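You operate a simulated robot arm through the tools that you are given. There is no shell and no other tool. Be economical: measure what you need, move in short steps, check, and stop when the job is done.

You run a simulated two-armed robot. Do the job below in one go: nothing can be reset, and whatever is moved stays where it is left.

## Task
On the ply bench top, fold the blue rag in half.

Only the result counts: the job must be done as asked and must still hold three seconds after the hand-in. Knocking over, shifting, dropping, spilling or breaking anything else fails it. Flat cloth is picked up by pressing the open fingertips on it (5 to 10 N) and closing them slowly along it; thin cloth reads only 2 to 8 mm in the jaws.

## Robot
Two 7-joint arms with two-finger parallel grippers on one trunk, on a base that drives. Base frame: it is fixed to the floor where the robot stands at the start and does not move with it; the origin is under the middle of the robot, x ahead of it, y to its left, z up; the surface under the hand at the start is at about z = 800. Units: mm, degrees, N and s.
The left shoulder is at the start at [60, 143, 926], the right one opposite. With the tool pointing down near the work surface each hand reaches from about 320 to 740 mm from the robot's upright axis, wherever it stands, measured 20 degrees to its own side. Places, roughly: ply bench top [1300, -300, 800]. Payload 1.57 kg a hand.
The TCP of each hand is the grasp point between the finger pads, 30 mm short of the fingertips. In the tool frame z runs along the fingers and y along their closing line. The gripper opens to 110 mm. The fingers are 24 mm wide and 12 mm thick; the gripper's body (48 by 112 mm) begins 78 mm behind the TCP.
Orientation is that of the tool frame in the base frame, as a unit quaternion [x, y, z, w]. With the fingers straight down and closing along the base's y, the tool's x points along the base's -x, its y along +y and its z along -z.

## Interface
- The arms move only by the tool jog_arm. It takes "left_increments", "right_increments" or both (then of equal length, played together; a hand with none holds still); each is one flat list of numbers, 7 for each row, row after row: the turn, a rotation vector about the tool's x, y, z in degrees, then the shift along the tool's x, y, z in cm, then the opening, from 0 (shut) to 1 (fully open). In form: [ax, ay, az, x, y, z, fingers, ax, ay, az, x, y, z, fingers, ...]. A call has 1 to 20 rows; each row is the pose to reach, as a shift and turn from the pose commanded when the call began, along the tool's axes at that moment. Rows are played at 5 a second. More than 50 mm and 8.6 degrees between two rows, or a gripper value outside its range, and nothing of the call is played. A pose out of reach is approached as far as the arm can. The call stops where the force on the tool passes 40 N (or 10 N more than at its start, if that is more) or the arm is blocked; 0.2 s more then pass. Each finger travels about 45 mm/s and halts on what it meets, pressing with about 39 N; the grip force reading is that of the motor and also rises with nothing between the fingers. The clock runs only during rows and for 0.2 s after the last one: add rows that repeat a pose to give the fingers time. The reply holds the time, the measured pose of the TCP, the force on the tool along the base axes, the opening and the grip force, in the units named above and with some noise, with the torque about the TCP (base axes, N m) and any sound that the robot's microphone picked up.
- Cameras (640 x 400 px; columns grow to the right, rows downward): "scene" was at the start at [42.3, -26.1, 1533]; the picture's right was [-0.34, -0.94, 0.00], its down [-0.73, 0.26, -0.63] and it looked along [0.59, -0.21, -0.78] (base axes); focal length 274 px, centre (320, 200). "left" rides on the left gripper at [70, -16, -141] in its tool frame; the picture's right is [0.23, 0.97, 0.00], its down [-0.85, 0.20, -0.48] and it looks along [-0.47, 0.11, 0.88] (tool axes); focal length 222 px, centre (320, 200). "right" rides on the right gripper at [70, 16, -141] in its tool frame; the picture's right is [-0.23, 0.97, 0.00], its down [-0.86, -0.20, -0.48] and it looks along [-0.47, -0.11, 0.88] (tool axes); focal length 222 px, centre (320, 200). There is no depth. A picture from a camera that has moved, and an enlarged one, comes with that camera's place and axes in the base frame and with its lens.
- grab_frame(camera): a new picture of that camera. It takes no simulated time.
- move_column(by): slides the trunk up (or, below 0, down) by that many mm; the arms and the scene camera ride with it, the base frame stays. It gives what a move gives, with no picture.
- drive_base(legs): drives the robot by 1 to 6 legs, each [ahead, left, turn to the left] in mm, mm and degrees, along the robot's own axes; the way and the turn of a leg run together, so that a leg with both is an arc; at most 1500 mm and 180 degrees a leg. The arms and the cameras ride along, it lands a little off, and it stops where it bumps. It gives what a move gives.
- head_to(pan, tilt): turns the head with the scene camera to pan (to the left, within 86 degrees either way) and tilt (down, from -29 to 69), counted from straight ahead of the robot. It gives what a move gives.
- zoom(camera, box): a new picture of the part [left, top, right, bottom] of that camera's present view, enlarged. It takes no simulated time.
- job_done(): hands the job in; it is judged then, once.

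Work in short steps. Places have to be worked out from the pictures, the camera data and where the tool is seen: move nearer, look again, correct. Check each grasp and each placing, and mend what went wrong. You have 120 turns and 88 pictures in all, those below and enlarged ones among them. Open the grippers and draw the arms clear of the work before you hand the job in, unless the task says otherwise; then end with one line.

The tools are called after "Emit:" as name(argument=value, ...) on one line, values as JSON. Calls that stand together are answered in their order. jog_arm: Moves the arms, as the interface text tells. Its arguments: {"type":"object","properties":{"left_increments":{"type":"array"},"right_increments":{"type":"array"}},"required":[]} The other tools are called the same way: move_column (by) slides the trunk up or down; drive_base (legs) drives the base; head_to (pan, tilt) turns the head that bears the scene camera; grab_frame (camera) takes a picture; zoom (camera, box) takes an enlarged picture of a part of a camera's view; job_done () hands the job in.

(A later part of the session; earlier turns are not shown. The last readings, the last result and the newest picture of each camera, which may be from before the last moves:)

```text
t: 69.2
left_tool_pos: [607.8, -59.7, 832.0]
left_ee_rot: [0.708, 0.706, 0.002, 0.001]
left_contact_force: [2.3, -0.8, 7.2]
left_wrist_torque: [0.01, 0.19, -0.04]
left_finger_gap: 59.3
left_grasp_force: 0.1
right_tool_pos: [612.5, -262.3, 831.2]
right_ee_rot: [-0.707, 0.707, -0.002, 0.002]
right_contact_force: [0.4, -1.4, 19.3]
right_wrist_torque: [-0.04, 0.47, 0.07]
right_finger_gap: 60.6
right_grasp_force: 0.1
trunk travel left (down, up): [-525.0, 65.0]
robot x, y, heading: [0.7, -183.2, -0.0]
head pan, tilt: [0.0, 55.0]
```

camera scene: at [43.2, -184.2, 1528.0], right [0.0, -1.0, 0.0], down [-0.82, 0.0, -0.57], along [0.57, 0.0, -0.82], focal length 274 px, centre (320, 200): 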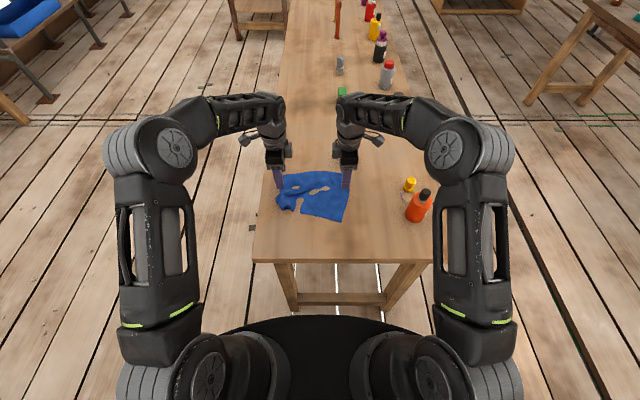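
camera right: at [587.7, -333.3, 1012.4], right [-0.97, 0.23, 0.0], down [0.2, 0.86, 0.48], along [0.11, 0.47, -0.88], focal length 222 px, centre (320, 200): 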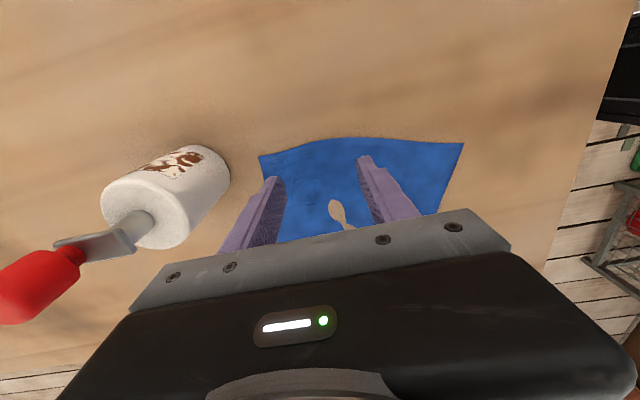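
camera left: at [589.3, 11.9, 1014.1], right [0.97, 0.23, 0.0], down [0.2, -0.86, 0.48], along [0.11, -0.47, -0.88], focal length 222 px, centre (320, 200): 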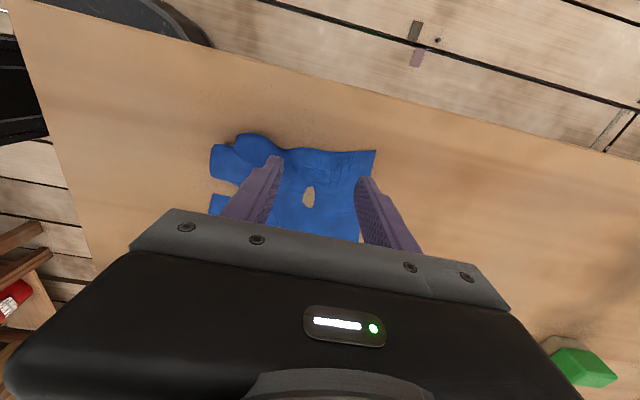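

Left 7 N, right 19 N. I'll add 0.9 mm on the left, ease 0.5 mm on the right, and close to ~10 mm slowly.

Emit:
jog_arm(left_increments=[0, 0, 0, 0, 0, 0.09, 0.55, 0, 0, 0, 0, 0, 0.09, 0.52, 0, 0, 0, 0, 0, 0.09, 0.5, 0, 0, 0, 0, 0, 0.09, 0.47, 0, 0, 0, 0, 0, 0.09, 0.45, 0, 0, 0, 0, 0, 0.09, 0.42, 0, 0, 0, 0, 0, 0.09, 0.4, 0, 0, 0, 0, 0, 0.09, 0.37, 0, 0, 0, 0, 0, 0.09, 0.35, 0, 0, 0, 0, 0, 0.09, 0.32, 0, 0, 0, 0, 0, 0.09, 0.3, 0, 0, 0, 0, 0, 0.09, 0.27, 0, 0, 0, 0, 0, 0.09, 0.25, 0, 0, 0, 0, 0, 0.09, 0.22, 0, 0, 0, 0, 0, 0.09, 0.2, 0, 0, 0, 0, 0, 0.09, 0.17, 0, 0, 0, 0, 0, 0.09, 0.15, 0, 0, 0, 0, 0, 0.09, 0.12, 0, 0, 0, 0, 0, 0.09, 0.1, 0, 0, 0, 0, 0, 0.09, 0.1], right_increments=[0, 0, 0, 0, 0, -0.05, 0.55, 0, 0, 0, 0, 0, -0.05, 0.52, 0, 0, 0, 0, 0, -0.05, 0.5, 0, 0, 0, 0, 0, -0.05, 0.47, 0, 0, 0, 0, 0, -0.05, 0.45, 0, 0, 0, 0, 0, -0.05, 0.42, 0, 0, 0, 0, 0, -0.05, 0.4, 0, 0, 0, 0, 0, -0.05, 0.37, 0, 0, 0, 0, 0, -0.05, 0.35, 0, 0, 0, 0, 0, -0.05, 0.32, 0, 0, 0, 0, 0, -0.05, 0.3, 0, 0, 0, 0, 0, -0.05, 0.27, 0, 0, 0, 0, 0, -0.05, 0.25, 0, 0, 0, 0, 0, -0.05, 0.22, 0, 0, 0, 0, 0, -0.05, 0.2, 0, 0, 0, 0, 0, -0.05, 0.17, 0, 0, 0, 0, 0, -0.05, 0.15, 0, 0, 0, 0, 0, -0.05, 0.12, 0, 0, 0, 0, 0, -0.05, 0.1, 0, 0, 0, 0, 0, -0.05, 0.1])

Emit:
zoom(camera="left", box=[200, 80, 440, 230])

Emit:
zoom(camera="right", box=[200, 80, 440, 230])

```text
t: 73.3
left_tool_pos: [605.8, -59.7, 832.0]
left_ee_rot: [0.707, 0.707, 0.0, 0.002]
left_contact_force: [-0.5, -0.1, 15.3]
left_wrist_torque: [0.02, 0.22, 0.01]
left_finger_gap: 11.5
left_grasp_force: 0.0
right_tool_pos: [609.4, -262.8, 831.0]
right_ee_rot: [0.707, -0.707, 0.001, 0.0]
right_contact_force: [-1.3, -0.2, 28.6]
right_wrist_torque: [0.09, 0.14, -0.03]
right_finger_gap: 11.9
right_grasp_force: 0.1
trunk travel left (down, up): [-525.0, 65.0]
robot x, y, heading: [-2.3, -185.9, -0.1]
head pan, tilt: [0.0, 55.0]
```

```text
2.67 times, centred on (320, 155) of left
camera zoom: at [590.6, 12.3, 974.2], right [0.97, 0.23, 0.0], down [0.2, -0.85, 0.48], along [0.11, -0.47, -0.88], focal length 592 px, centre (320, 320)
```

zoom: 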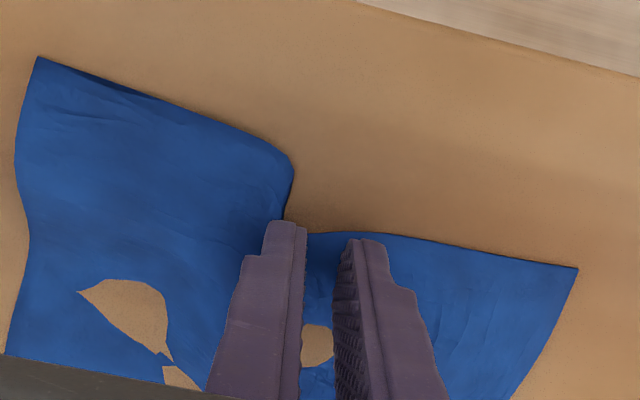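

```text
2.67 times, centred on (320, 155) of right
camera zoom: at [592.9, -332.3, 972.5], right [-0.97, 0.23, 0.0], down [0.2, 0.86, 0.48], along [0.11, 0.47, -0.88], focal length 592 px, centre (320, 320)
```

zoom: 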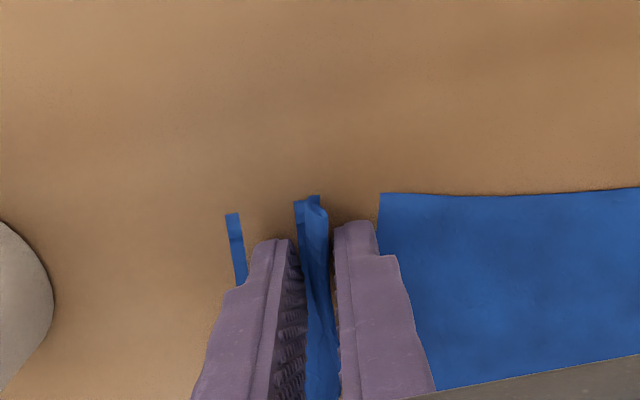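

The right has a neat upright ruck; the left outer finger slid. I'll close the right fully, and lift, reopen and re-seat the left.

Emit:
jog_arm(left_increments=[0, 0, 0, 0, 0, 0, 0.1, 0, 0, 0, 0, 0, -0.8, 0.1, 0, 0, 0, 0, 0, -2, 0.2, 0, 0, 0, 0, 0, -2, 0.4, 0, 0, 0, 0, 0, -2, 0.58, 0, 0, 0, 0, 0, -2, 0.58], right_increments=[0, 0, 0, 0, 0, 0, 0.06, 0, 0, 0, 0, 0, 0, 0.03, 0, 0, 0, 0, 0, 0, 0, 0, 0, 0, 0, 0, 0, 0, 0, 0, 0, 0, 0, 0, 0, 0, 0, 0, 0, 0, 0, 0])

Emit:
grab_frame(camera="left")

```text
t: 74.8
left_tool_pos: [607.0, -58.8, 851.9]
left_ee_rot: [0.707, 0.707, 0.0, 0.001]
left_contact_force: [0.2, -0.6, -0.3]
left_wrist_torque: [-0.04, 0.0, -0.01]
left_finger_gap: 64.0
left_grasp_force: 0.1
right_tool_pos: [611.0, -262.5, 829.9]
right_ee_rot: [0.708, -0.707, 0.002, -0.002]
right_contact_force: [6.9, -0.5, 31.4]
right_wrist_torque: [0.17, -0.14, -0.06]
right_finger_gap: 3.2
right_grasp_force: 24.0
trunk travel left (down, up): [-525.0, 65.0]
robot x, y, heading: [2.6, -182.8, 0.2]
head pan, tilt: [0.0, 55.0]
```

```text
28 pictures are left
camera left: at [591.0, 12.2, 994.1], right [0.97, 0.23, 0.0], down [0.2, -0.85, 0.48], along [0.11, -0.47, -0.88], focal length 222 px, centre (320, 200)
```

left: 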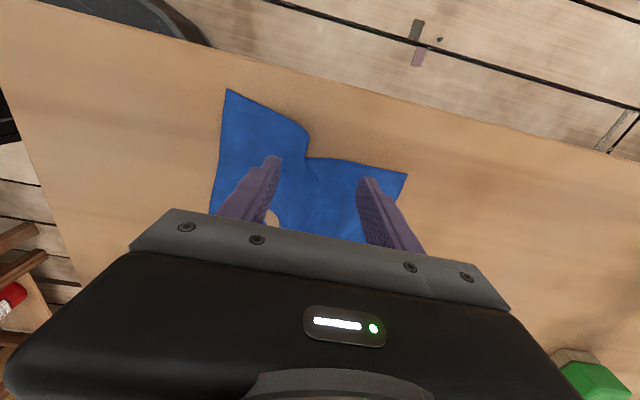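

The right has it (3.2 mm). The left corner A is now at about (688,−46); I'll re-seat the left jaw around (636,−68) and press harder (~18 N).

Emit:
jog_arm(left_increments=[0, 0, 0, -0.5, 1.5, 0, 0.58, 0, 0, 0, -0.9, 2.9, 0, 0.58, 0, 0, 0, -0.9, 2.9, 1.2, 0.58, 0, 0, 0, -0.9, 2.9, 2.0, 0.58, 0, 0, 0, -0.9, 2.9, 2.05, 0.58, 0, 0, 0, -0.9, 2.9, 2.05, 0.58])

Emit:
zoom(camera="left", box=[200, 80, 440, 230])

```text
t: 76.2
left_tool_pos: [635.6, -70.2, 832.7]
left_ee_rot: [0.707, 0.707, 0.001, 0.001]
left_contact_force: [-0.1, -1.1, 11.3]
left_wrist_torque: [0.1, 0.44, 0.02]
left_finger_gap: 63.7
left_grasp_force: 0.1
right_tool_pos: [610.4, -263.2, 830.7]
right_ee_rot: [0.708, -0.706, 0.002, -0.002]
right_contact_force: [7.4, -0.6, 28.0]
right_wrist_torque: [0.18, -0.12, -0.1]
right_finger_gap: 2.8
right_grasp_force: 24.0
trunk travel left (down, up): [-525.0, 65.0]
robot x, y, heading: [1.6, -185.0, -0.1]
head pan, tilt: [0.0, 55.0]
```

```text
2.67 times, centred on (320, 155) of left
camera zoom: at [619.4, 1.4, 974.2], right [0.97, 0.23, 0.0], down [0.2, -0.85, 0.48], along [0.11, -0.47, -0.88], focal length 592 px, centre (320, 320)
```

zoom: 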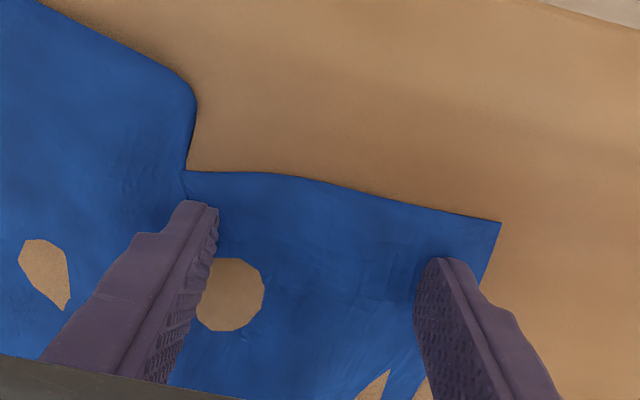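

The torque shows the load is all on the inner finger, so the outer one slides. I'll tilt the left hand 1.5° to load the outer finger.

Emit:
jog_arm(left_increments=[1, 0, 0, 0, 0, 0.02, 0.58, 1.6, 0, 0, 0, 0, 0.04, 0.58, 1.6, 0, 0, 0, 0, 0.04, 0.58])

```text
t: 77.0
left_tool_pos: [633.9, -69.3, 832.1]
left_ee_rot: [0.707, 0.707, -0.009, -0.008]
left_contact_force: [1.6, -2.7, 10.9]
left_wrist_torque: [-0.1, -0.53, -0.1]
left_finger_gap: 64.8
left_grasp_force: 0.0
right_tool_pos: [611.4, -262.1, 831.5]
right_ee_rot: [0.707, -0.707, 0.002, -0.001]
right_contact_force: [7.3, -0.4, 27.9]
right_wrist_torque: [0.2, -0.14, -0.08]
right_finger_gap: 3.0
right_grasp_force: 23.6
trunk travel left (down, up): [-525.0, 65.0]
robot x, y, heading: [4.6, -182.9, 0.1]
head pan, tilt: [0.0, 55.0]
```

Now it's all on the outer finger; take back half the tilt, press 0.8 mm more, then close slowly.

Emit:
jog_arm(left_increments=[-0.75, 0, 0, 0, 0, 0.08, 0.58, -0.75, 0, 0, 0, 0, 0.08, 0.58, -0.75, 0, 0, 0, 0, 0.08, 0.55, -0.75, 0, 0, 0, 0, 0.08, 0.52, -0.75, 0, 0, 0, 0, 0.08, 0.49, -0.75, 0, 0, 0, 0, 0.08, 0.46, -0.75, 0, 0, 0, 0, 0.08, 0.43, -0.75, 0, 0, 0, 0, 0.08, 0.4, -0.75, 0, 0, 0, 0, 0.08, 0.37, -0.75, 0, 0, 0, 0, 0.08, 0.34, -0.75, 0, 0, 0, 0, 0.08, 0.31, -0.75, 0, 0, 0, 0, 0.08, 0.28, -0.75, 0, 0, 0, 0, 0.08, 0.25])

Emit:
zoom(camera="left", box=[200, 80, 440, 230])

```text
t: 79.8
left_tool_pos: [634.8, -68.0, 831.3]
left_ee_rot: [0.707, 0.707, -0.004, -0.004]
left_contact_force: [-2.3, 0.2, 24.9]
left_wrist_torque: [0.19, 0.29, 0.0]
left_finger_gap: 26.4
left_grasp_force: 0.0
right_tool_pos: [609.8, -263.5, 831.8]
right_ee_rot: [0.708, -0.707, 0.001, -0.002]
right_contact_force: [5.8, -0.7, 25.8]
right_wrist_torque: [0.14, -0.15, -0.03]
right_finger_gap: 2.5
right_grasp_force: 23.8
trunk travel left (down, up): [-525.0, 65.0]
robot x, y, heading: [2.6, -182.9, -0.0]
head pan, tilt: [0.0, 55.0]
```

```text
2.67 times, centred on (320, 155) of left
camera zoom: at [620.4, 2.3, 974.0], right [0.97, 0.23, -0.01], down [0.2, -0.85, 0.48], along [0.1, -0.47, -0.88], focal length 592 px, centre (320, 320)
```

zoom: 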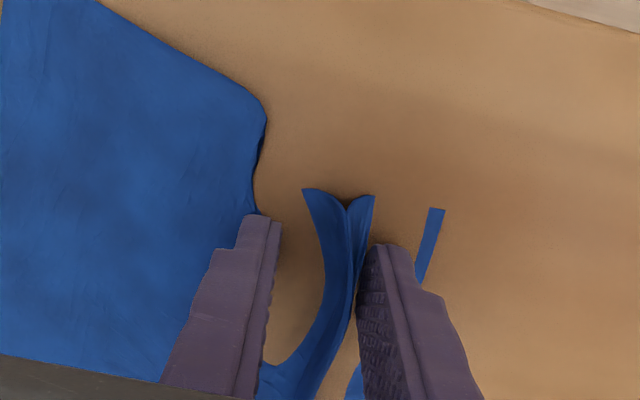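

A clear upright ruck stands between the pads. Finish closing.

Emit:
jog_arm(left_increments=[0, 0, 0, 0, 0, 0, 0.22, 0, 0, 0, 0, 0, 0, 0.19, 0, 0, 0, 0, 0, 0, 0.16, 0, 0, 0, 0, 0, 0, 0.13, 0, 0, 0, 0, 0, 0, 0.1, 0, 0, 0, 0, 0, 0, 0.07, 0, 0, 0, 0, 0, 0, 0.04, 0, 0, 0, 0, 0, 0, 0, 0, 0, 0, 0, 0, 0, 0, 0, 0, 0, 0, 0, 0, 0])

```text
t: 82.0
left_tool_pos: [635.4, -69.5, 831.6]
left_ee_rot: [0.707, 0.707, -0.004, -0.005]
left_contact_force: [0.2, -3.2, 23.3]
left_wrist_torque: [0.17, 0.25, 0.09]
left_finger_gap: 3.5
left_grasp_force: 24.0
right_tool_pos: [608.7, -262.5, 832.1]
right_ee_rot: [-0.707, 0.707, -0.001, 0.002]
right_contact_force: [5.5, 0.3, 27.3]
right_wrist_torque: [0.18, -0.06, -0.04]
right_finger_gap: 2.7
right_grasp_force: 24.3
trunk travel left (down, up): [-525.0, 65.0]
robot x, y, heading: [1.9, -186.5, 0.0]
head pan, tilt: [0.0, 55.0]
```

Both hold (3.5 and 2.7 mm). Lift the rag to hang at x≈560, hands level, and look.

Emit:
jog_arm(left_increments=[-0.8, 0, 0, 0, -0.5, -1, 0, -0.8, 0, 0, 0, -1.5, -4, 0, -0.8, 0, 0, 0, -2.5, -7.5, 0, -0.8, 0, 0, 0, -4, -11, 0, -0.8, 0, 0, 0, -5.5, -14.5, 0, -0.8, 0, 0, 0, -7, -18, 0, -0.8, 0, 0, 0, -7.5, -20, 0, -0.8, 0, 0, 0, -7.5, -20, 0, -0.8, 0, 0, 0, -7.5, -20, 0], right_increments=[0, 0, 0, 0, 0, -1, 0, 0, 0, 0, 0, 0.5, -4, 0, 0, 0, 0, 0, 1.5, -7.5, 0, 0, 0, 0, 0, 2.5, -11, 0, 0, 0, 0, 0, 3.5, -14.5, 0, 0, 0, 0, 0, 4.5, -18, 0, 0, 0, 0, 0, 5, -20, 0, 0, 0, 0, 0, 5, -20, 0, 0, 0, 0, 0, 5, -20, 0])

Emit:
zoom(camera="scene", box=[220, 100, 420, 225])

Emit:
grab_frame(camera="left")

```text
t: 84.0
left_tool_pos: [564.2, -70.8, 1029.0]
left_ee_rot: [0.707, 0.707, 0.0, 0.0]
left_contact_force: [1.0, -0.5, 0.4]
left_wrist_torque: [-0.02, 0.04, 0.0]
left_finger_gap: 2.7
left_grasp_force: 23.9
right_tool_pos: [559.4, -264.8, 1029.7]
right_ee_rot: [-0.706, 0.708, 0.0, 0.0]
right_contact_force: [-0.7, 0.4, 0.0]
right_wrist_torque: [-0.02, 0.06, 0.0]
right_finger_gap: 2.8
right_grasp_force: 23.7
trunk travel left (down, up): [-525.0, 65.0]
robot x, y, heading: [1.2, -184.5, -0.1]
head pan, tilt: [0.0, 55.0]
```

```text
3.20 times, centred on (320, 162) of scene
camera zoom: at [43.2, -184.3, 1528.0], right [0.0, -1.0, 0.0], down [-0.82, 0.0, -0.57], along [0.57, 0.0, -0.82], focal length 875 px, centre (320, 320)
```

zoom: 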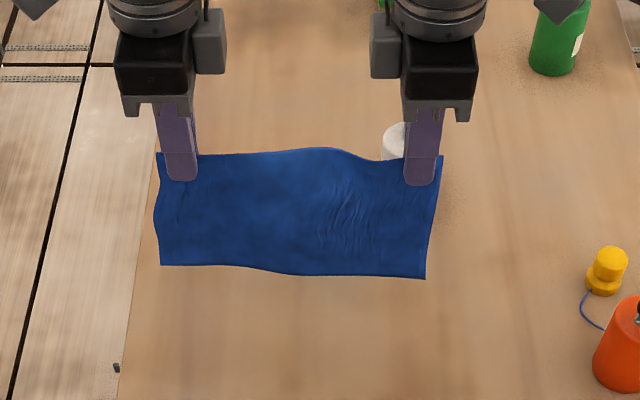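

```text
24 pictures are left
camera left: at [549.1, 0.7, 1171.3], right [0.97, 0.23, 0.0], down [0.2, -0.85, 0.48], along [0.11, -0.47, -0.88], focal length 222 px, centre (320, 200)
```

left: 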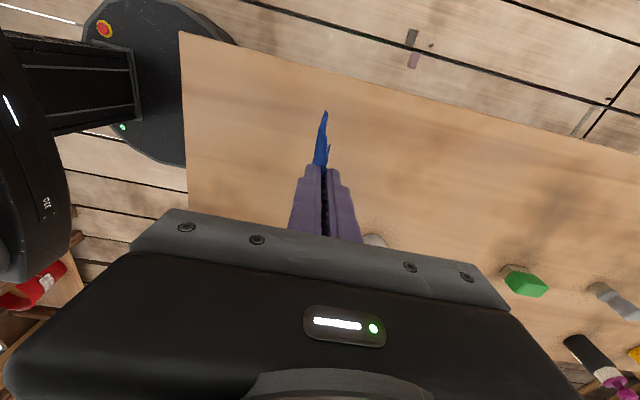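

The rag now hangs flat at full width, the bottom edge ~60 mm above the bench (left hang ≈124 mm, right ≈145 mm below the tips). I'll set the bottom edge down at x≈580 and move the hands back and down to lay the lower half toward the robot.

Emit:
jog_arm(left_increments=[0, 0, 0, 0.4, 1.3, 3.9, 0, 0, 0, 0, 0.4, 1.8, 7.5, 0, 0, 0, 0, 0.4, 0.3, 9, 0, 0, 0, 0, 0.4, -1.2, 10.5, 0, 0, 0, 0, 0.4, -2.7, 12, 0, 0, 0, 0, 0.4, -4.2, 13.5, 0, 0, 0, 0, 0.4, -5.7, 15, 0, 0, 0, 0, 0.4, -7.2, 16.5, 0, 0, 0, 0, 0.4, -8.2, 17.5, 0, 0, 0, 0, 0.4, -8.2, 17.5, 0], right_increments=[0, 0, 0, 0.4, -1.5, 2.4, 0, 0, 0, 0, 0.4, -2.0, 5.4, 0, 0, 0, 0, 0.4, -0.5, 6.9, 0, 0, 0, 0, 0.4, 1, 8.4, 0, 0, 0, 0, 0.4, 2.5, 9.9, 0, 0, 0, 0, 0.4, 4, 11.4, 0, 0, 0, 0, 0.4, 5.5, 12.9, 0, 0, 0, 0, 0.4, 7, 14.4, 0, 0, 0, 0, 0.4, 8, 15.4, 0, 0, 0, 0, 0.4, 8, 15.4, 0])

Emit:
zoom(camera="scene", box=[220, 130, 420, 255])

Emit:
grab_frame(camera="left")

```text
t: 86.2
left_tool_pos: [483.5, -64.4, 856.3]
left_ee_rot: [0.708, 0.707, 0.0, 0.001]
left_contact_force: [-0.3, -0.3, -0.7]
left_wrist_torque: [0.01, 0.02, 0.0]
left_finger_gap: 2.6
left_grasp_force: 23.9
right_tool_pos: [481.3, -266.6, 875.1]
right_ee_rot: [-0.707, 0.707, 0.0, 0.001]
right_contact_force: [0.5, 0.3, 0.2]
right_wrist_torque: [0.01, 0.03, -0.01]
right_finger_gap: 2.6
right_grasp_force: 24.2
trunk travel left (down, up): [-525.0, 65.0]
robot x, y, heading: [-0.6, -184.2, 0.1]
head pan, tilt: [0.0, 55.0]
```

```text
3.20 times, centred on (320, 192) of scene
camera zoom: at [43.2, -184.2, 1528.0], right [0.0, -1.0, 0.0], down [-0.82, 0.0, -0.57], along [0.57, 0.0, -0.82], focal length 875 px, centre (320, 224)
```

zoom: 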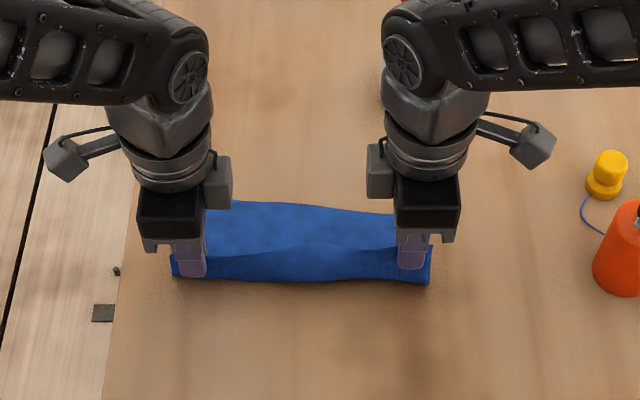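

```text
22 pictures are left
camera left: at [468.6, 5.8, 998.0], right [0.97, 0.23, 0.0], down [0.2, -0.85, 0.48], along [0.11, -0.47, -0.88], focal length 222 px, centre (320, 200)
```

left: 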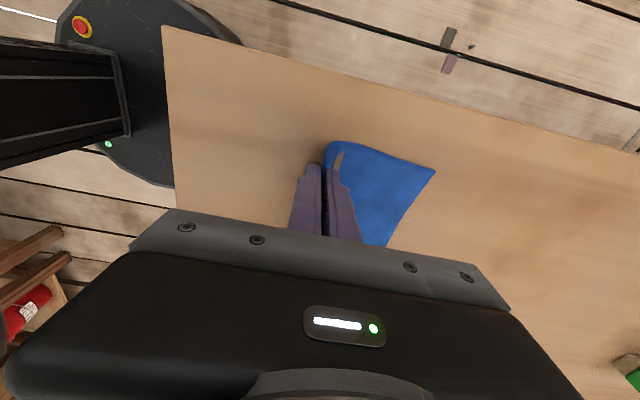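

The lower half is laid: about 107 mm on the left, 80 mm on the right, edge slightly skewed. I'll back the right hand 20 mm more so the crease runs parallel to the edge, then bring both hands forward over it.

Emit:
jog_arm(left_increments=[0, 0, 0, 0, 0.3, -0.3, 0, 0, 0, 0, 0, 0.5, -0.5, 0, 0, 0, 0, 0, 0.5, -0.5, 0, 0, 0, 0, 0, 1.5, 0, 0, 0, 0, 0, 0, 2.5, 0.5, 0, 0, 0, 0, 0, 3.6, 1.5, 0, 0, 0, 0, 0, 3.6, 1.5, 0], right_increments=[0, 0, 0, 0, 0.7, 0.6, 0, 0, 0, 0, 0, 1.4, 1.2, 0, 0, 0, 0, 0, 2, 1.8, 0, 0, 0, 0, 0, 1, 2.3, 0, 0, 0, 0, 0, 0.2, 3, 0, 0, 0, 0, 0, -0.7, 3.5, 0, 0, 0, 0, 0, -0.7, 3.5, 0])

Emit:
zoom(camera="scene", box=[220, 130, 420, 255])

Emit:
grab_frame(camera="left")

Emit:
grab_frame(camera="right")

```text
t: 87.8
left_tool_pos: [518.6, -65.6, 842.5]
left_ee_rot: [0.707, 0.707, 0.0, -0.001]
left_contact_force: [-0.4, -0.7, 2.1]
left_wrist_torque: [-0.05, 0.04, -0.02]
left_finger_gap: 2.7
left_grasp_force: 24.4
right_tool_pos: [487.6, -268.0, 842.0]
right_ee_rot: [0.707, -0.707, 0.0, 0.0]
right_contact_force: [0.8, 0.6, 1.5]
right_wrist_torque: [0.03, 0.04, 0.0]
right_finger_gap: 2.9
right_grasp_force: 24.0
trunk travel left (down, up): [-525.0, 65.0]
robot x, y, heading: [-1.2, -186.2, 0.1]
head pan, tilt: [0.0, 55.0]
```

```text
3.20 times, centred on (320, 192) of scene
camera zoom: at [42.6, -184.3, 1528.0], right [0.0, -1.0, 0.0], down [-0.82, 0.0, -0.57], along [0.57, 0.0, -0.82], focal length 875 px, centre (320, 224)
```

zoom: 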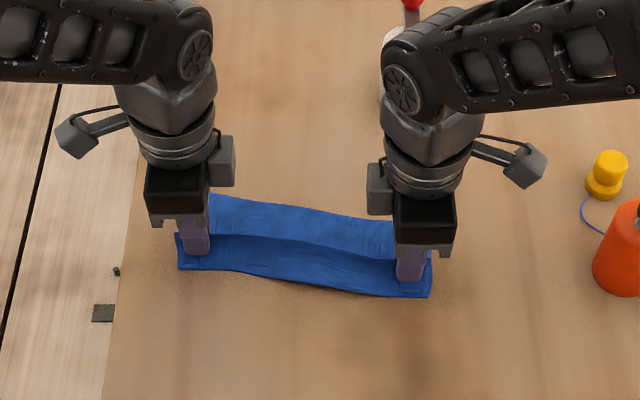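

```text
20 pictures are left
camera left: at [502.8, 6.5, 984.0], right [0.97, 0.23, 0.0], down [0.2, -0.85, 0.48], along [0.11, -0.47, -0.88], focal length 222 px, centre (320, 200)
```

left: 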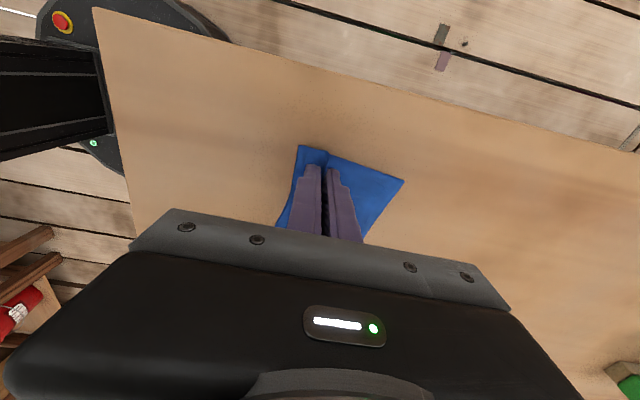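

```text
19 pictures are left
camera right: at [471.8, -338.5, 983.2], right [-0.97, 0.23, 0.0], down [0.2, 0.86, 0.48], along [0.11, 0.47, -0.88], focal length 222 px, centre (320, 200)
```

right: 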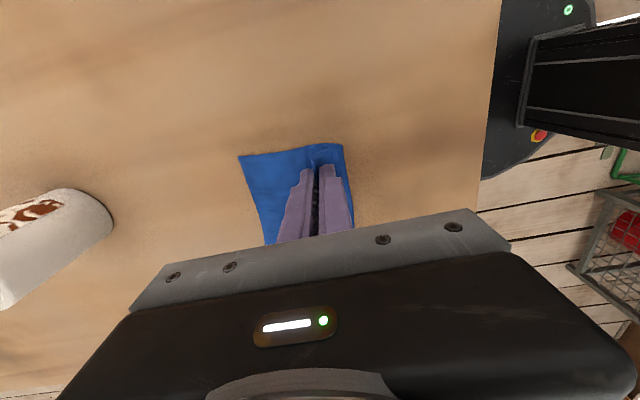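

The upper layer lies over with the grips just behind where the rucks should open forward. I'll lower to light contact and open the jaws slowly, moving forward so the inner fingers stay put and the outer ones carry the edge onto the lower edge.

Emit:
jog_arm(left_increments=[0, 0, 0, 0, 0, 0.4, 0, 0, 0, 0, 0, 0, 0.8, 0, 0, 0, 0, 0, 0.3, 0.8, 0.05, 0, 0, 0, 0, 0.6, 0.8, 0.1, 0, 0, 0, 0, 0.9, 0.8, 0.16, 0, 0, 0, 0, 1.2, 0.8, 0.21, 0, 0, 0, 0, 1.5, 0.8, 0.26, 0, 0, 0, 0, 1.8, 0.8, 0.32, 0, 0, 0, 0, 2.1, 0.8, 0.37, 0, 0, 0, 0, 2.4, 0.8, 0.43, 0, 0, 0, 0, 2.7, 0.8, 0.48, 0, 0, 0, 0, 3.1, 0.8, 0.56, 0, 0, 0, 0, 3.1, 0.8, 0.56], right_increments=[0, 0, 0, 0, 0, 0.4, 0, 0, 0, 0, 0, 0, 0.8, 0, 0, 0, 0, 0, -0.3, 0.8, 0.05, 0, 0, 0, 0, -0.6, 0.8, 0.1, 0, 0, 0, 0, -0.9, 0.8, 0.15, 0, 0, 0, 0, -1.2, 0.8, 0.2, 0, 0, 0, 0, -1.5, 0.8, 0.25, 0, 0, 0, 0, -1.8, 0.8, 0.3, 0, 0, 0, 0, -2.1, 0.8, 0.36, 0, 0, 0, 0, -2.3, 0.8, 0.41, 0, 0, 0, 0, -2.6, 0.8, 0.46, 0, 0, 0, 0, -2.9, 0.8, 0.52, 0, 0, 0, 0, -2.9, 0.8, 0.52])

Emit:
zoom(camera="scene", box=[220, 130, 420, 255])

Emit:
zoom(camera="left", box=[200, 80, 440, 230])

Emit:
zoom(camera="right", box=[200, 80, 440, 230])

```text
t: 90.5
left_tool_pos: [547.3, -65.2, 835.4]
left_ee_rot: [0.707, 0.707, 0.001, 0.003]
left_contact_force: [-2.0, 5.1, 29.3]
left_wrist_torque: [-0.01, 1.01, -0.17]
left_finger_gap: 63.2
left_grasp_force: 0.2
right_tool_pos: [515.1, -267.8, 835.3]
right_ee_rot: [-0.707, 0.707, -0.002, 0.001]
right_contact_force: [2.4, -4.2, 30.6]
right_wrist_torque: [-0.09, 0.86, 0.14]
right_finger_gap: 54.9
right_grasp_force: 0.0
trunk travel left (down, up): [-525.0, 65.0]
robot x, y, heading: [-1.5, -184.9, -0.1]
head pan, tilt: [0.0, 55.0]
```

```text
3.20 times, centred on (320, 192) of scene
camera zoom: at [38.4, -184.3, 1528.4], right [0.0, -1.0, 0.0], down [-0.82, 0.0, -0.58], along [0.58, 0.0, -0.82], focal length 875 px, centre (320, 224)
```

zoom: 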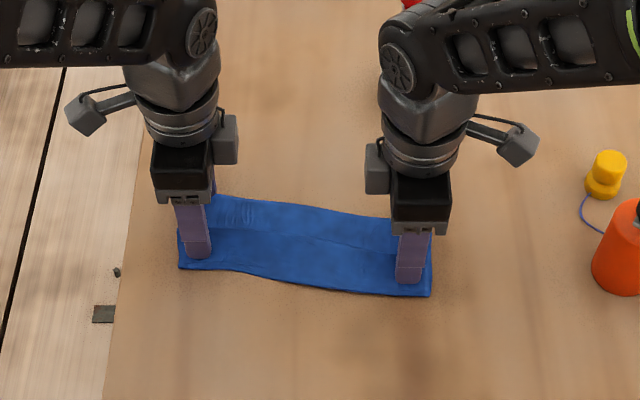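

```text
2.67 times, centred on (320, 155) of left
camera zoom: at [532.0, 6.3, 976.7], right [0.97, 0.23, 0.0], down [0.2, -0.85, 0.48], along [0.11, -0.47, -0.88], focal length 592 px, centre (320, 320)
```

zoom: 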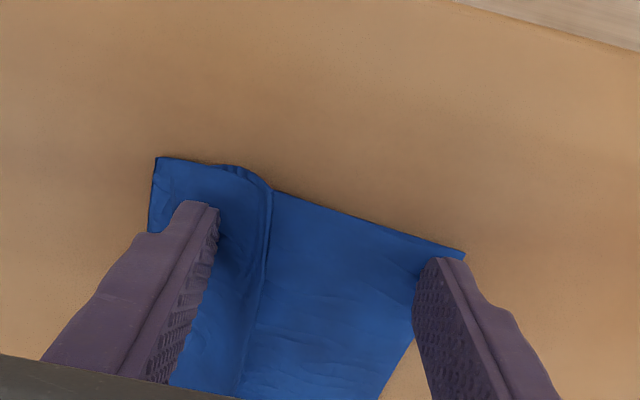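

```text
2.67 times, centred on (320, 155) of right
camera zoom: at [497.8, -338.0, 976.3], right [-0.97, 0.23, 0.0], down [0.2, 0.86, 0.48], along [0.11, 0.47, -0.88], focal length 592 px, centre (320, 320)
```

zoom: 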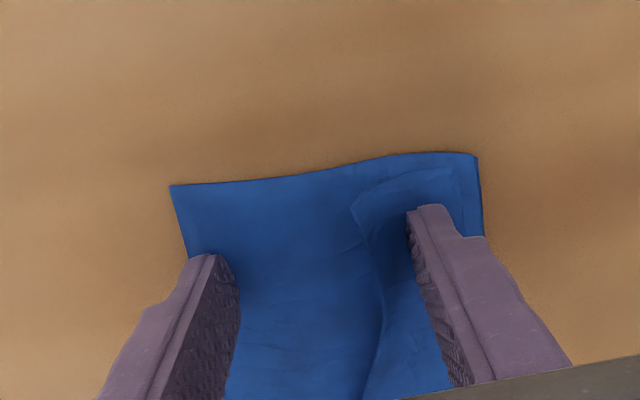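

The outer fingers slid over: the upper layer's edge stopped ~45 mm from the crease, with the rest pleated near the inner fingers. I'll lift off and look closely.

Emit:
jog_arm(left_increments=[0, 0, 0, 0, 0, -1, 0.56, 0, 0, 0, 0, 0, -4, 0.56, 0, 0, 0, 0, 0, -8, 0.56, 0, 0, 0, 1.5, 0.5, -12, 0.56], right_increments=[0, 0, 0, 0, 0, -1, 0.52, 0, 0, 0, 0, 0, -4, 0.52, 0, 0, 0, 0, 0, -8, 0.52, 0, 0, 0, 1.5, -0.5, -12, 0.52])

Emit:
zoom(camera="scene", box=[250, 160, 380, 240])

Emit:
zoom(camera="left", box=[200, 80, 440, 230])

```text
t: 91.5
left_tool_pos: [554.8, -48.6, 950.7]
left_ee_rot: [0.707, 0.707, 0.0, -0.001]
left_contact_force: [0.2, -0.4, -0.4]
left_wrist_torque: [-0.01, 0.0, 0.01]
left_finger_gap: 61.4
left_grasp_force: 0.1
right_tool_pos: [519.1, -283.3, 953.0]
right_ee_rot: [-0.707, 0.707, -0.001, 0.0]
right_contact_force: [-0.4, 0.0, 0.3]
right_wrist_torque: [-0.01, -0.02, 0.04]
right_finger_gap: 57.2
right_grasp_force: 0.1
trunk travel left (down, up): [-525.0, 65.0]
robot x, y, heading: [-1.8, -186.5, -0.2]
head pan, tilt: [0.0, 55.0]
```

```text
4.92 times, centred on (315, 200) of scene
camera zoom: at [42.3, -184.3, 1527.9], right [0.0, -1.0, 0.0], down [-0.82, 0.0, -0.57], along [0.57, 0.0, -0.82], focal length 1346 px, centre (345, 200)
```

zoom: 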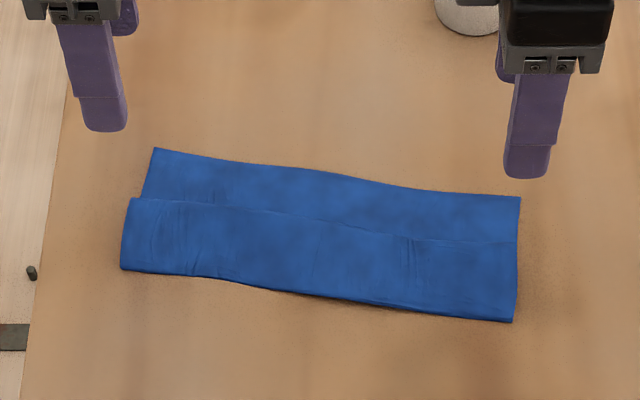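

```text
2.67 times, centred on (320, 155) of left
camera zoom: at [539.8, 22.8, 1093.3], right [0.97, 0.23, 0.0], down [0.2, -0.86, 0.48], along [0.11, -0.47, -0.88], focal length 592 px, centre (320, 320)
```

zoom: 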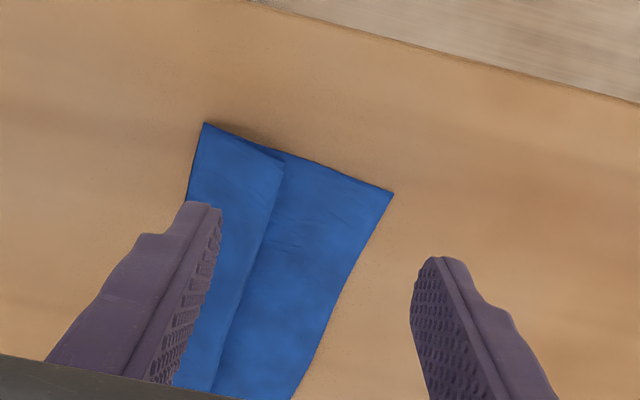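

The fold is very neat, but the upper strip covers only ~57 of ~95 mm: the opened loop fell forward, so the free edge is tucked underneath. I'll pinch that upper pleat (inner finger on top ply, outer finger just in front of it), hands yawed 8.5° to match the strip.

Emit:
jog_arm(left_increments=[0, 0, 4, -1, -1.2, 3, 0.36, 0, 0, 8.5, -1.95, -2.4, 6, 0.36, 0, 0, 8.5, -1.95, -2.4, 9.5, 0.36, 0, 0, 8.5, -1.95, -2.4, 11.2, 0.36, 0, 0, 8.5, -1.95, -2.4, 11.6, 0.36, 0, 0, 8.5, -1.95, -2.4, 11.6, 0.36], right_increments=[0, 0, 4, -0.8, 0.9, 3, 0.4, 0, 0, 8.5, -1.5, 1.7, 6, 0.4, 0, 0, 8.5, -1.5, 1.7, 9.5, 0.4, 0, 0, 8.5, -1.5, 1.7, 11.2, 0.4, 0, 0, 8.5, -1.5, 1.7, 11.6, 0.4, 0, 0, 8.5, -1.5, 1.7, 11.6, 0.4])

Emit:
zoom(camera="left", box=[200, 80, 440, 230])

```text
t: 93.0
left_tool_pos: [529.8, -69.5, 837.6]
left_ee_rot: [0.757, 0.653, 0.0, 0.0]
left_contact_force: [0.0, -0.2, -0.2]
left_wrist_torque: [-0.01, -0.01, 0.01]
left_finger_gap: 39.6
left_grasp_force: 0.1
right_tool_pos: [504.5, -269.5, 836.4]
right_ee_rot: [-0.653, 0.758, 0.0, 0.0]
right_contact_force: [0.1, -0.7, 3.0]
right_wrist_torque: [-0.01, 0.08, 0.02]
right_finger_gap: 44.0
right_grasp_force: 0.0
trunk travel left (down, up): [-525.0, 65.0]
robot x, y, heading: [-0.2, -184.7, -0.1]
head pan, tilt: [0.0, 55.0]
```

```text
2.67 times, centred on (320, 155) of left
camera zoom: at [525.1, 3.4, 979.4], right [1.0, 0.08, 0.0], down [0.07, -0.88, 0.48], along [0.04, -0.48, -0.88], focal length 592 px, centre (320, 320)
```

zoom: 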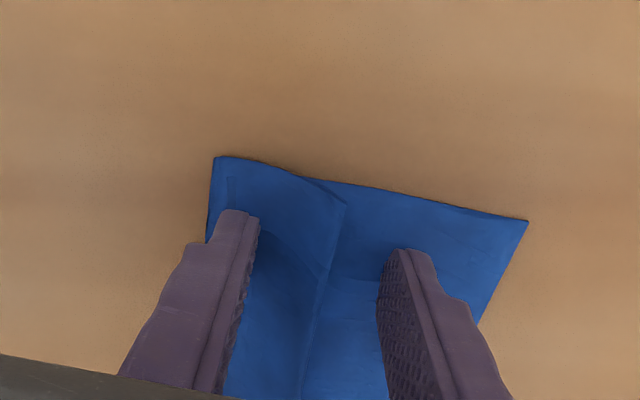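

Looking closely, the line near the crease shows the loop tipped back toward the crease, so the visible line is the real free edge on top. It only needs pulling forward. I'll close the fingers, set the tips near that edge and press lightly.

Emit:
jog_arm(left_increments=[0, 0, 0, 0, 0, -1, 0.2, 0, 0, 0, 0, 0.3, -1, 0, 0, 0, 0, 0, 0.3, -1, 0, 0, 0, 0, 0, 0.3, 0, 0, 0, 0, 0, 0, 0.3, 0.25, 0, 0, 0, 0, 0, 0.3, 0.25, 0], right_increments=[0, 0, 0, 0, 0, -1, 0.2, 0, 0, 0, 0, 0, -1, 0, 0, 0, 0, 0, 0, -1, 0, 0, 0, 0, 0, 0, 0, 0, 0, 0, 0, 0, 0, 0.15, 0, 0, 0, 0, 0, 0, 0.15, 0])

```text
t: 94.3
left_tool_pos: [532.1, -70.9, 837.8]
left_ee_rot: [0.758, 0.653, 0.002, 0.003]
left_contact_force: [-4.7, -7.6, 37.3]
left_wrist_torque: [-0.13, 0.19, 0.01]
left_finger_gap: 2.8
left_grasp_force: 23.7
right_tool_pos: [502.7, -268.9, 838.3]
right_ee_rot: [-0.652, 0.758, -0.001, 0.002]
right_contact_force: [2.0, 1.9, 12.0]
right_wrist_torque: [0.08, 0.1, -0.04]
right_finger_gap: 5.4
right_grasp_force: 25.4
trunk travel left (down, up): [-525.0, 65.0]
robot x, y, heading: [-0.3, -185.4, 0.1]
head pan, tilt: [0.0, 55.0]
```

Surprisingly both jaws caught cloth while closing (2.8 and 5.4 mm). I'll raise 15 mm and see what they hold.

Emit:
jog_arm(left_increments=[0, 0, 0, 0, 0, -0.8, 0, 0, 0, 0, 0, 0, -1.7, 0, 0, 0, 0, 0, 0, -1.7, 0], right_increments=[0, 0, 0, 0, 0, -0.8, 0, 0, 0, 0, 0, 0, -1.5, 0, 0, 0, 0, 0, 0, -1.5, 0])

Emit:
zoom(camera="scene", box=[250, 160, 380, 240])

Emit:
zoom(camera="left", box=[200, 80, 440, 230])

```text
t: 95.2
left_tool_pos: [532.7, -68.2, 849.5]
left_ee_rot: [0.757, 0.653, 0.0, -0.001]
left_contact_force: [0.1, 0.7, 0.7]
left_wrist_torque: [-0.01, 0.0, -0.05]
left_finger_gap: 2.6
left_grasp_force: 24.1
right_tool_pos: [505.5, -268.4, 850.4]
right_ee_rot: [-0.653, 0.757, 0.0, 0.0]
right_contact_force: [0.2, 0.4, 2.0]
right_wrist_torque: [0.02, -0.01, 0.01]
right_finger_gap: 2.4
right_grasp_force: 23.9
trunk travel left (down, up): [-525.0, 65.0]
robot x, y, heading: [0.6, -181.4, -0.0]
head pan, tilt: [0.0, 55.0]
```

```text
4.92 times, centred on (315, 200) of scene
camera zoom: at [43.2, -184.0, 1527.8], right [0.0, -1.0, 0.0], down [-0.82, 0.0, -0.57], along [0.57, 0.0, -0.82], focal length 1346 px, centre (345, 200)
```

zoom: 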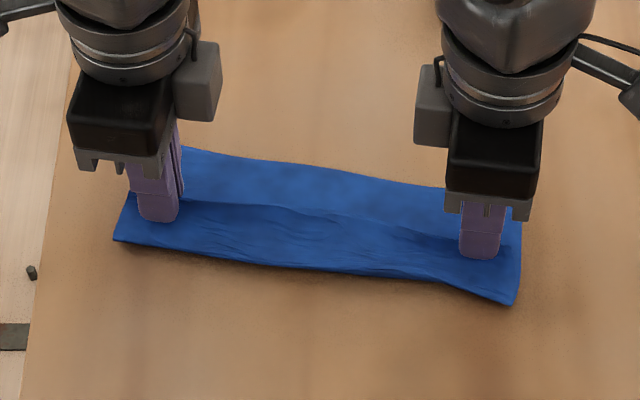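

```text
2.67 times, centred on (320, 155) of left
camera zoom: at [527.7, 5.1, 992.5], right [1.0, 0.08, 0.0], down [0.07, -0.88, 0.48], along [0.04, -0.48, -0.88], focal length 592 px, centre (320, 320)
```

zoom: 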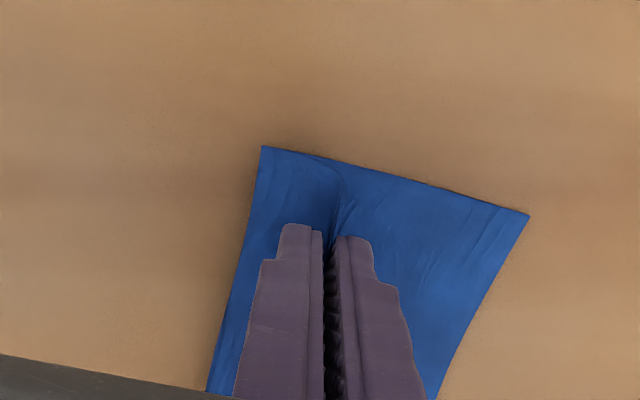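

Both jaws scooped up the free edge of the upper layer. I'll lift it ~40 mm, carry it forward along the rag to just short of the lower far edge, and lower it.

Emit:
jog_arm(left_increments=[0, 0, 0, 0, 0.5, -2, 0, 0, 0, 0, 0, 1.3, -4, 0, 0, 0, 0, 0, 3, -4.5, 0, 0, 0, 0, 0, 4.5, -4, 0, 0, 0, 0, 0, 5.5, -2.5, 0, 0, 0, 0, 0, 5.6, -0.5, 0, 0, 0, 0, 0, 5.6, 0.6, 0, 0, 0, 0, 0, 5.6, 0.6, 0], right_increments=[0, 0, 0, 0, -0.5, -2, 0, 0, 0, 0, 0, -1.3, -4, 0, 0, 0, 0, 0, -2.3, -4.5, 0, 0, 0, 0, 0, -3.4, -4, 0, 0, 0, 0, 0, -4.2, -2.5, 0, 0, 0, 0, 0, -4.3, -0.5, 0, 0, 0, 0, 0, -4.3, 0.6, 0, 0, 0, 0, 0, -4.3, 0.6, 0])

Emit:
zoom(camera="scene", box=[250, 160, 380, 240])

Emit:
zoom(camera="left", box=[200, 80, 440, 230])

Emit:
zoom(camera="right", box=[200, 80, 440, 230])

```text
t: 97.0
left_tool_pos: [588.9, -78.2, 847.0]
left_ee_rot: [0.758, 0.653, -0.001, 0.001]
left_contact_force: [0.0, -2.5, 3.2]
left_wrist_torque: [-0.15, -0.03, 0.0]
left_finger_gap: 3.1
left_grasp_force: 23.4
right_tool_pos: [548.7, -271.6, 846.3]
right_ee_rot: [-0.654, 0.757, 0.0, 0.001]
right_contact_force: [0.6, 6.2, 11.9]
right_wrist_torque: [0.25, -0.05, 0.03]
right_finger_gap: 2.2
right_grasp_force: 23.4
trunk travel left (down, up): [-525.0, 65.0]
robot x, y, heading: [-1.4, -187.1, 0.1]
head pan, tilt: [0.0, 55.0]
```

```text
4.92 times, centred on (315, 200) of scene
camera zoom: at [41.9, -183.7, 1528.3], right [0.0, -1.0, 0.0], down [-0.82, 0.0, -0.57], along [0.57, 0.0, -0.82], focal length 1346 px, centre (345, 200)
```

zoom: 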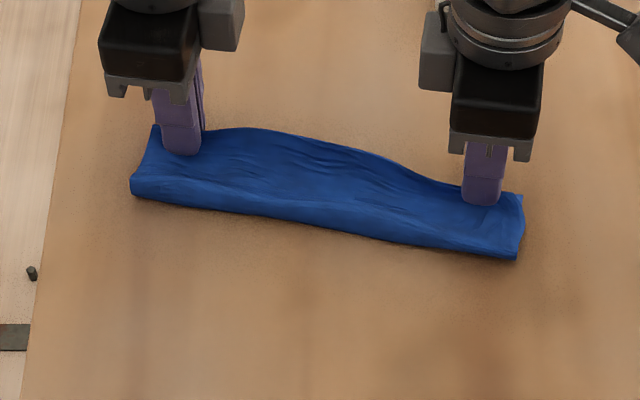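

```text
2.67 times, centred on (320, 155) of left
camera zoom: at [583.3, -4.5, 988.3], right [1.0, 0.08, 0.0], down [0.07, -0.87, 0.48], along [0.04, -0.48, -0.88], focal length 592 px, centre (320, 320)
```

zoom: 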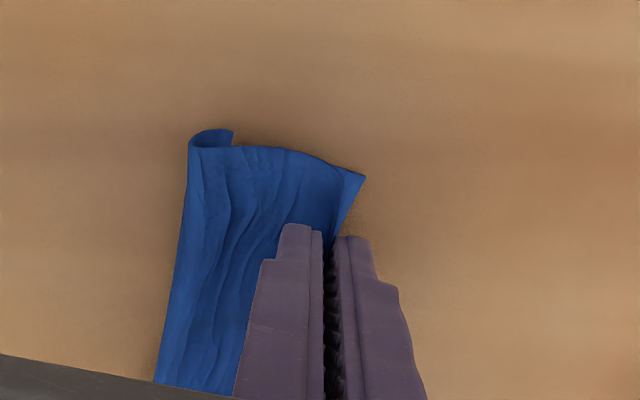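

```text
2.67 times, centred on (320, 155) of right
camera zoom: at [521.4, -338.9, 987.0], right [-0.93, 0.37, 0.0], down [0.32, 0.82, 0.48], along [0.18, 0.45, -0.88], focal length 592 px, centre (320, 320)
```

zoom: 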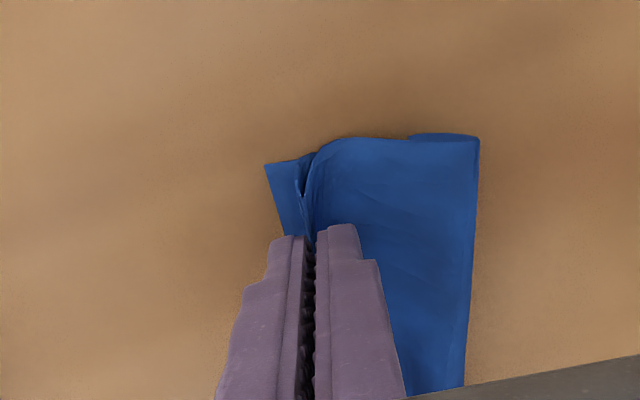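

The edges are aligned at the far side, but the crease got pulled up into a bulge (strip only ~60 mm wide). I'll raise the hands back over the crease position to lay the lower half flat again, then check before swinging forward.

Emit:
jog_arm(left_increments=[0, 0, 0, 0, -0.9, -3.5, 0, 0, 0, 0, 0, -2.4, -5.5, 0, 0, 0, 0, 0, -4.2, -6.3, 0, 0, 0, 0, 0, -6.2, -6.5, 0, 0, 0, 0, 0, -8.2, -6.5, 0, 0, 0, 0, 0, -9.6, -6.2, 0, 0, 0, 0, 0, -9.6, -6.2, 0], right_increments=[0, 0, 0, 0, 0.9, -3.5, 0, 0, 0, 0, 0, 2.4, -5.5, 0, 0, 0, 0, 0, 4.2, -6.3, 0, 0, 0, 0, 0, 6.2, -6.5, 0, 0, 0, 0, 0, 8.2, -6.5, 0, 0, 0, 0, 0, 9.6, -6.2, 0, 0, 0, 0, 0, 9.6, -6.2, 0])

Emit:
zoom(camera="scene", box=[240, 140, 400, 240])

```text
t: 98.5
left_tool_pos: [494.0, -63.1, 906.8]
left_ee_rot: [0.758, 0.652, 0.0, 0.0]
left_contact_force: [-1.0, -0.6, 0.4]
left_wrist_torque: [0.02, 0.02, -0.01]
left_finger_gap: 2.6
left_grasp_force: 23.9
right_tool_pos: [449.5, -258.9, 906.3]
right_ee_rot: [-0.653, 0.758, 0.0, 0.0]
right_contact_force: [-0.3, -0.1, 0.0]
right_wrist_torque: [0.01, 0.01, 0.02]
right_finger_gap: 1.9
right_grasp_force: 23.9
trunk travel left (down, up): [-525.0, 65.0]
robot x, y, heading: [0.1, -184.1, 0.0]
head pan, tilt: [0.0, 55.0]
```

```text
4.00 times, centred on (320, 190) of scene
camera zoom: at [43.3, -184.2, 1528.0], right [0.0, -1.0, 0.0], down [-0.82, 0.0, -0.57], along [0.57, 0.0, -0.82], focal length 1094 px, centre (320, 240)
```

zoom: 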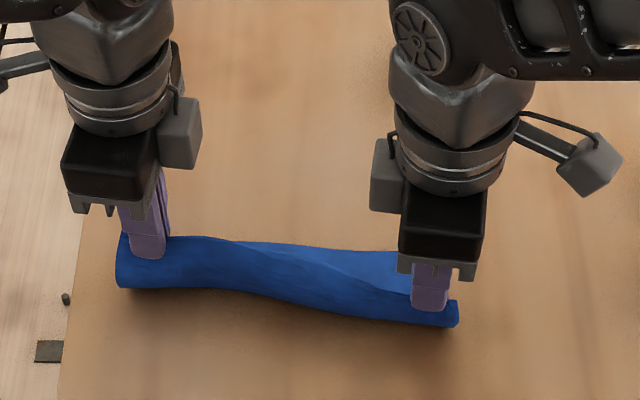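

It's unclear how the plies lie now. I'll lift the rag to hang freely again and check its profile from the side with the left camera and the front with the scene camera.

Emit:
jog_arm(left_increments=[0, 0, 0, 0, 1, -3, 0, 0, 0, 0, 0, 2, -6, 0, 0, 0, 0, 0, 3, -9, 0, 0, 0, 0, 0, 4, -12, 0, 0, 0, 0, 0, 4, -14, 0, 0, 0, 0, 0, 4, -14, 0, 0, 0, 0, 0, 4, -14, 0], right_increments=[0, 0, 0, 0, -1, -3, 0, 0, 0, 0, 0, -2, -6, 0, 0, 0, 0, 0, -3, -9, 0, 0, 0, 0, 0, -4, -12, 0, 0, 0, 0, 0, -4, -14, 0, 0, 0, 0, 0, -4, -14, 0, 0, 0, 0, 0, -4, -14, 0])

Emit:
zoom(camera="scene", box=[220, 110, 420, 235])

Emit:
zoom(camera="left", box=[240, 80, 400, 180])

```text
t: 100.2
left_tool_pos: [532.0, -69.7, 1047.1]
left_ee_rot: [0.757, 0.653, -0.001, 0.001]
left_contact_force: [0.4, 0.3, 0.2]
left_wrist_torque: [0.0, 0.02, 0.01]
left_finger_gap: 2.8
left_grasp_force: 24.2
right_tool_pos: [491.0, -265.0, 1047.9]
right_ee_rot: [-0.653, 0.757, 0.0, 0.0]
right_contact_force: [-0.4, -1.0, -0.6]
right_wrist_torque: [0.03, -0.01, 0.0]
right_finger_gap: 2.2
right_grasp_force: 24.2
trunk travel left (down, up): [-525.0, 65.0]
robot x, y, heading: [-2.5, -186.6, 0.1]
head pan, tilt: [0.0, 55.0]
```

```text
3.20 times, centred on (320, 172) of scene
camera zoom: at [43.0, -184.2, 1528.0], right [0.0, -1.0, 0.0], down [-0.82, 0.0, -0.57], along [0.57, 0.0, -0.82], focal length 875 px, centre (320, 288)
```

zoom: 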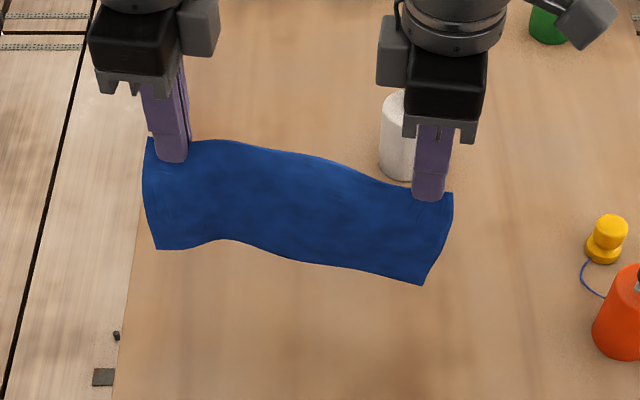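

```text
4.00 times, centred on (320, 130) of left
camera zoom: at [527.8, 4.3, 1189.2], right [1.0, 0.08, 0.0], down [0.07, -0.88, 0.48], along [0.04, -0.48, -0.88], focal length 888 px, centre (320, 480)
```

zoom: 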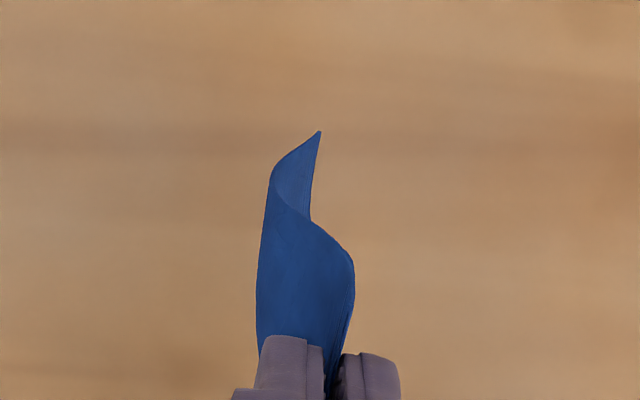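

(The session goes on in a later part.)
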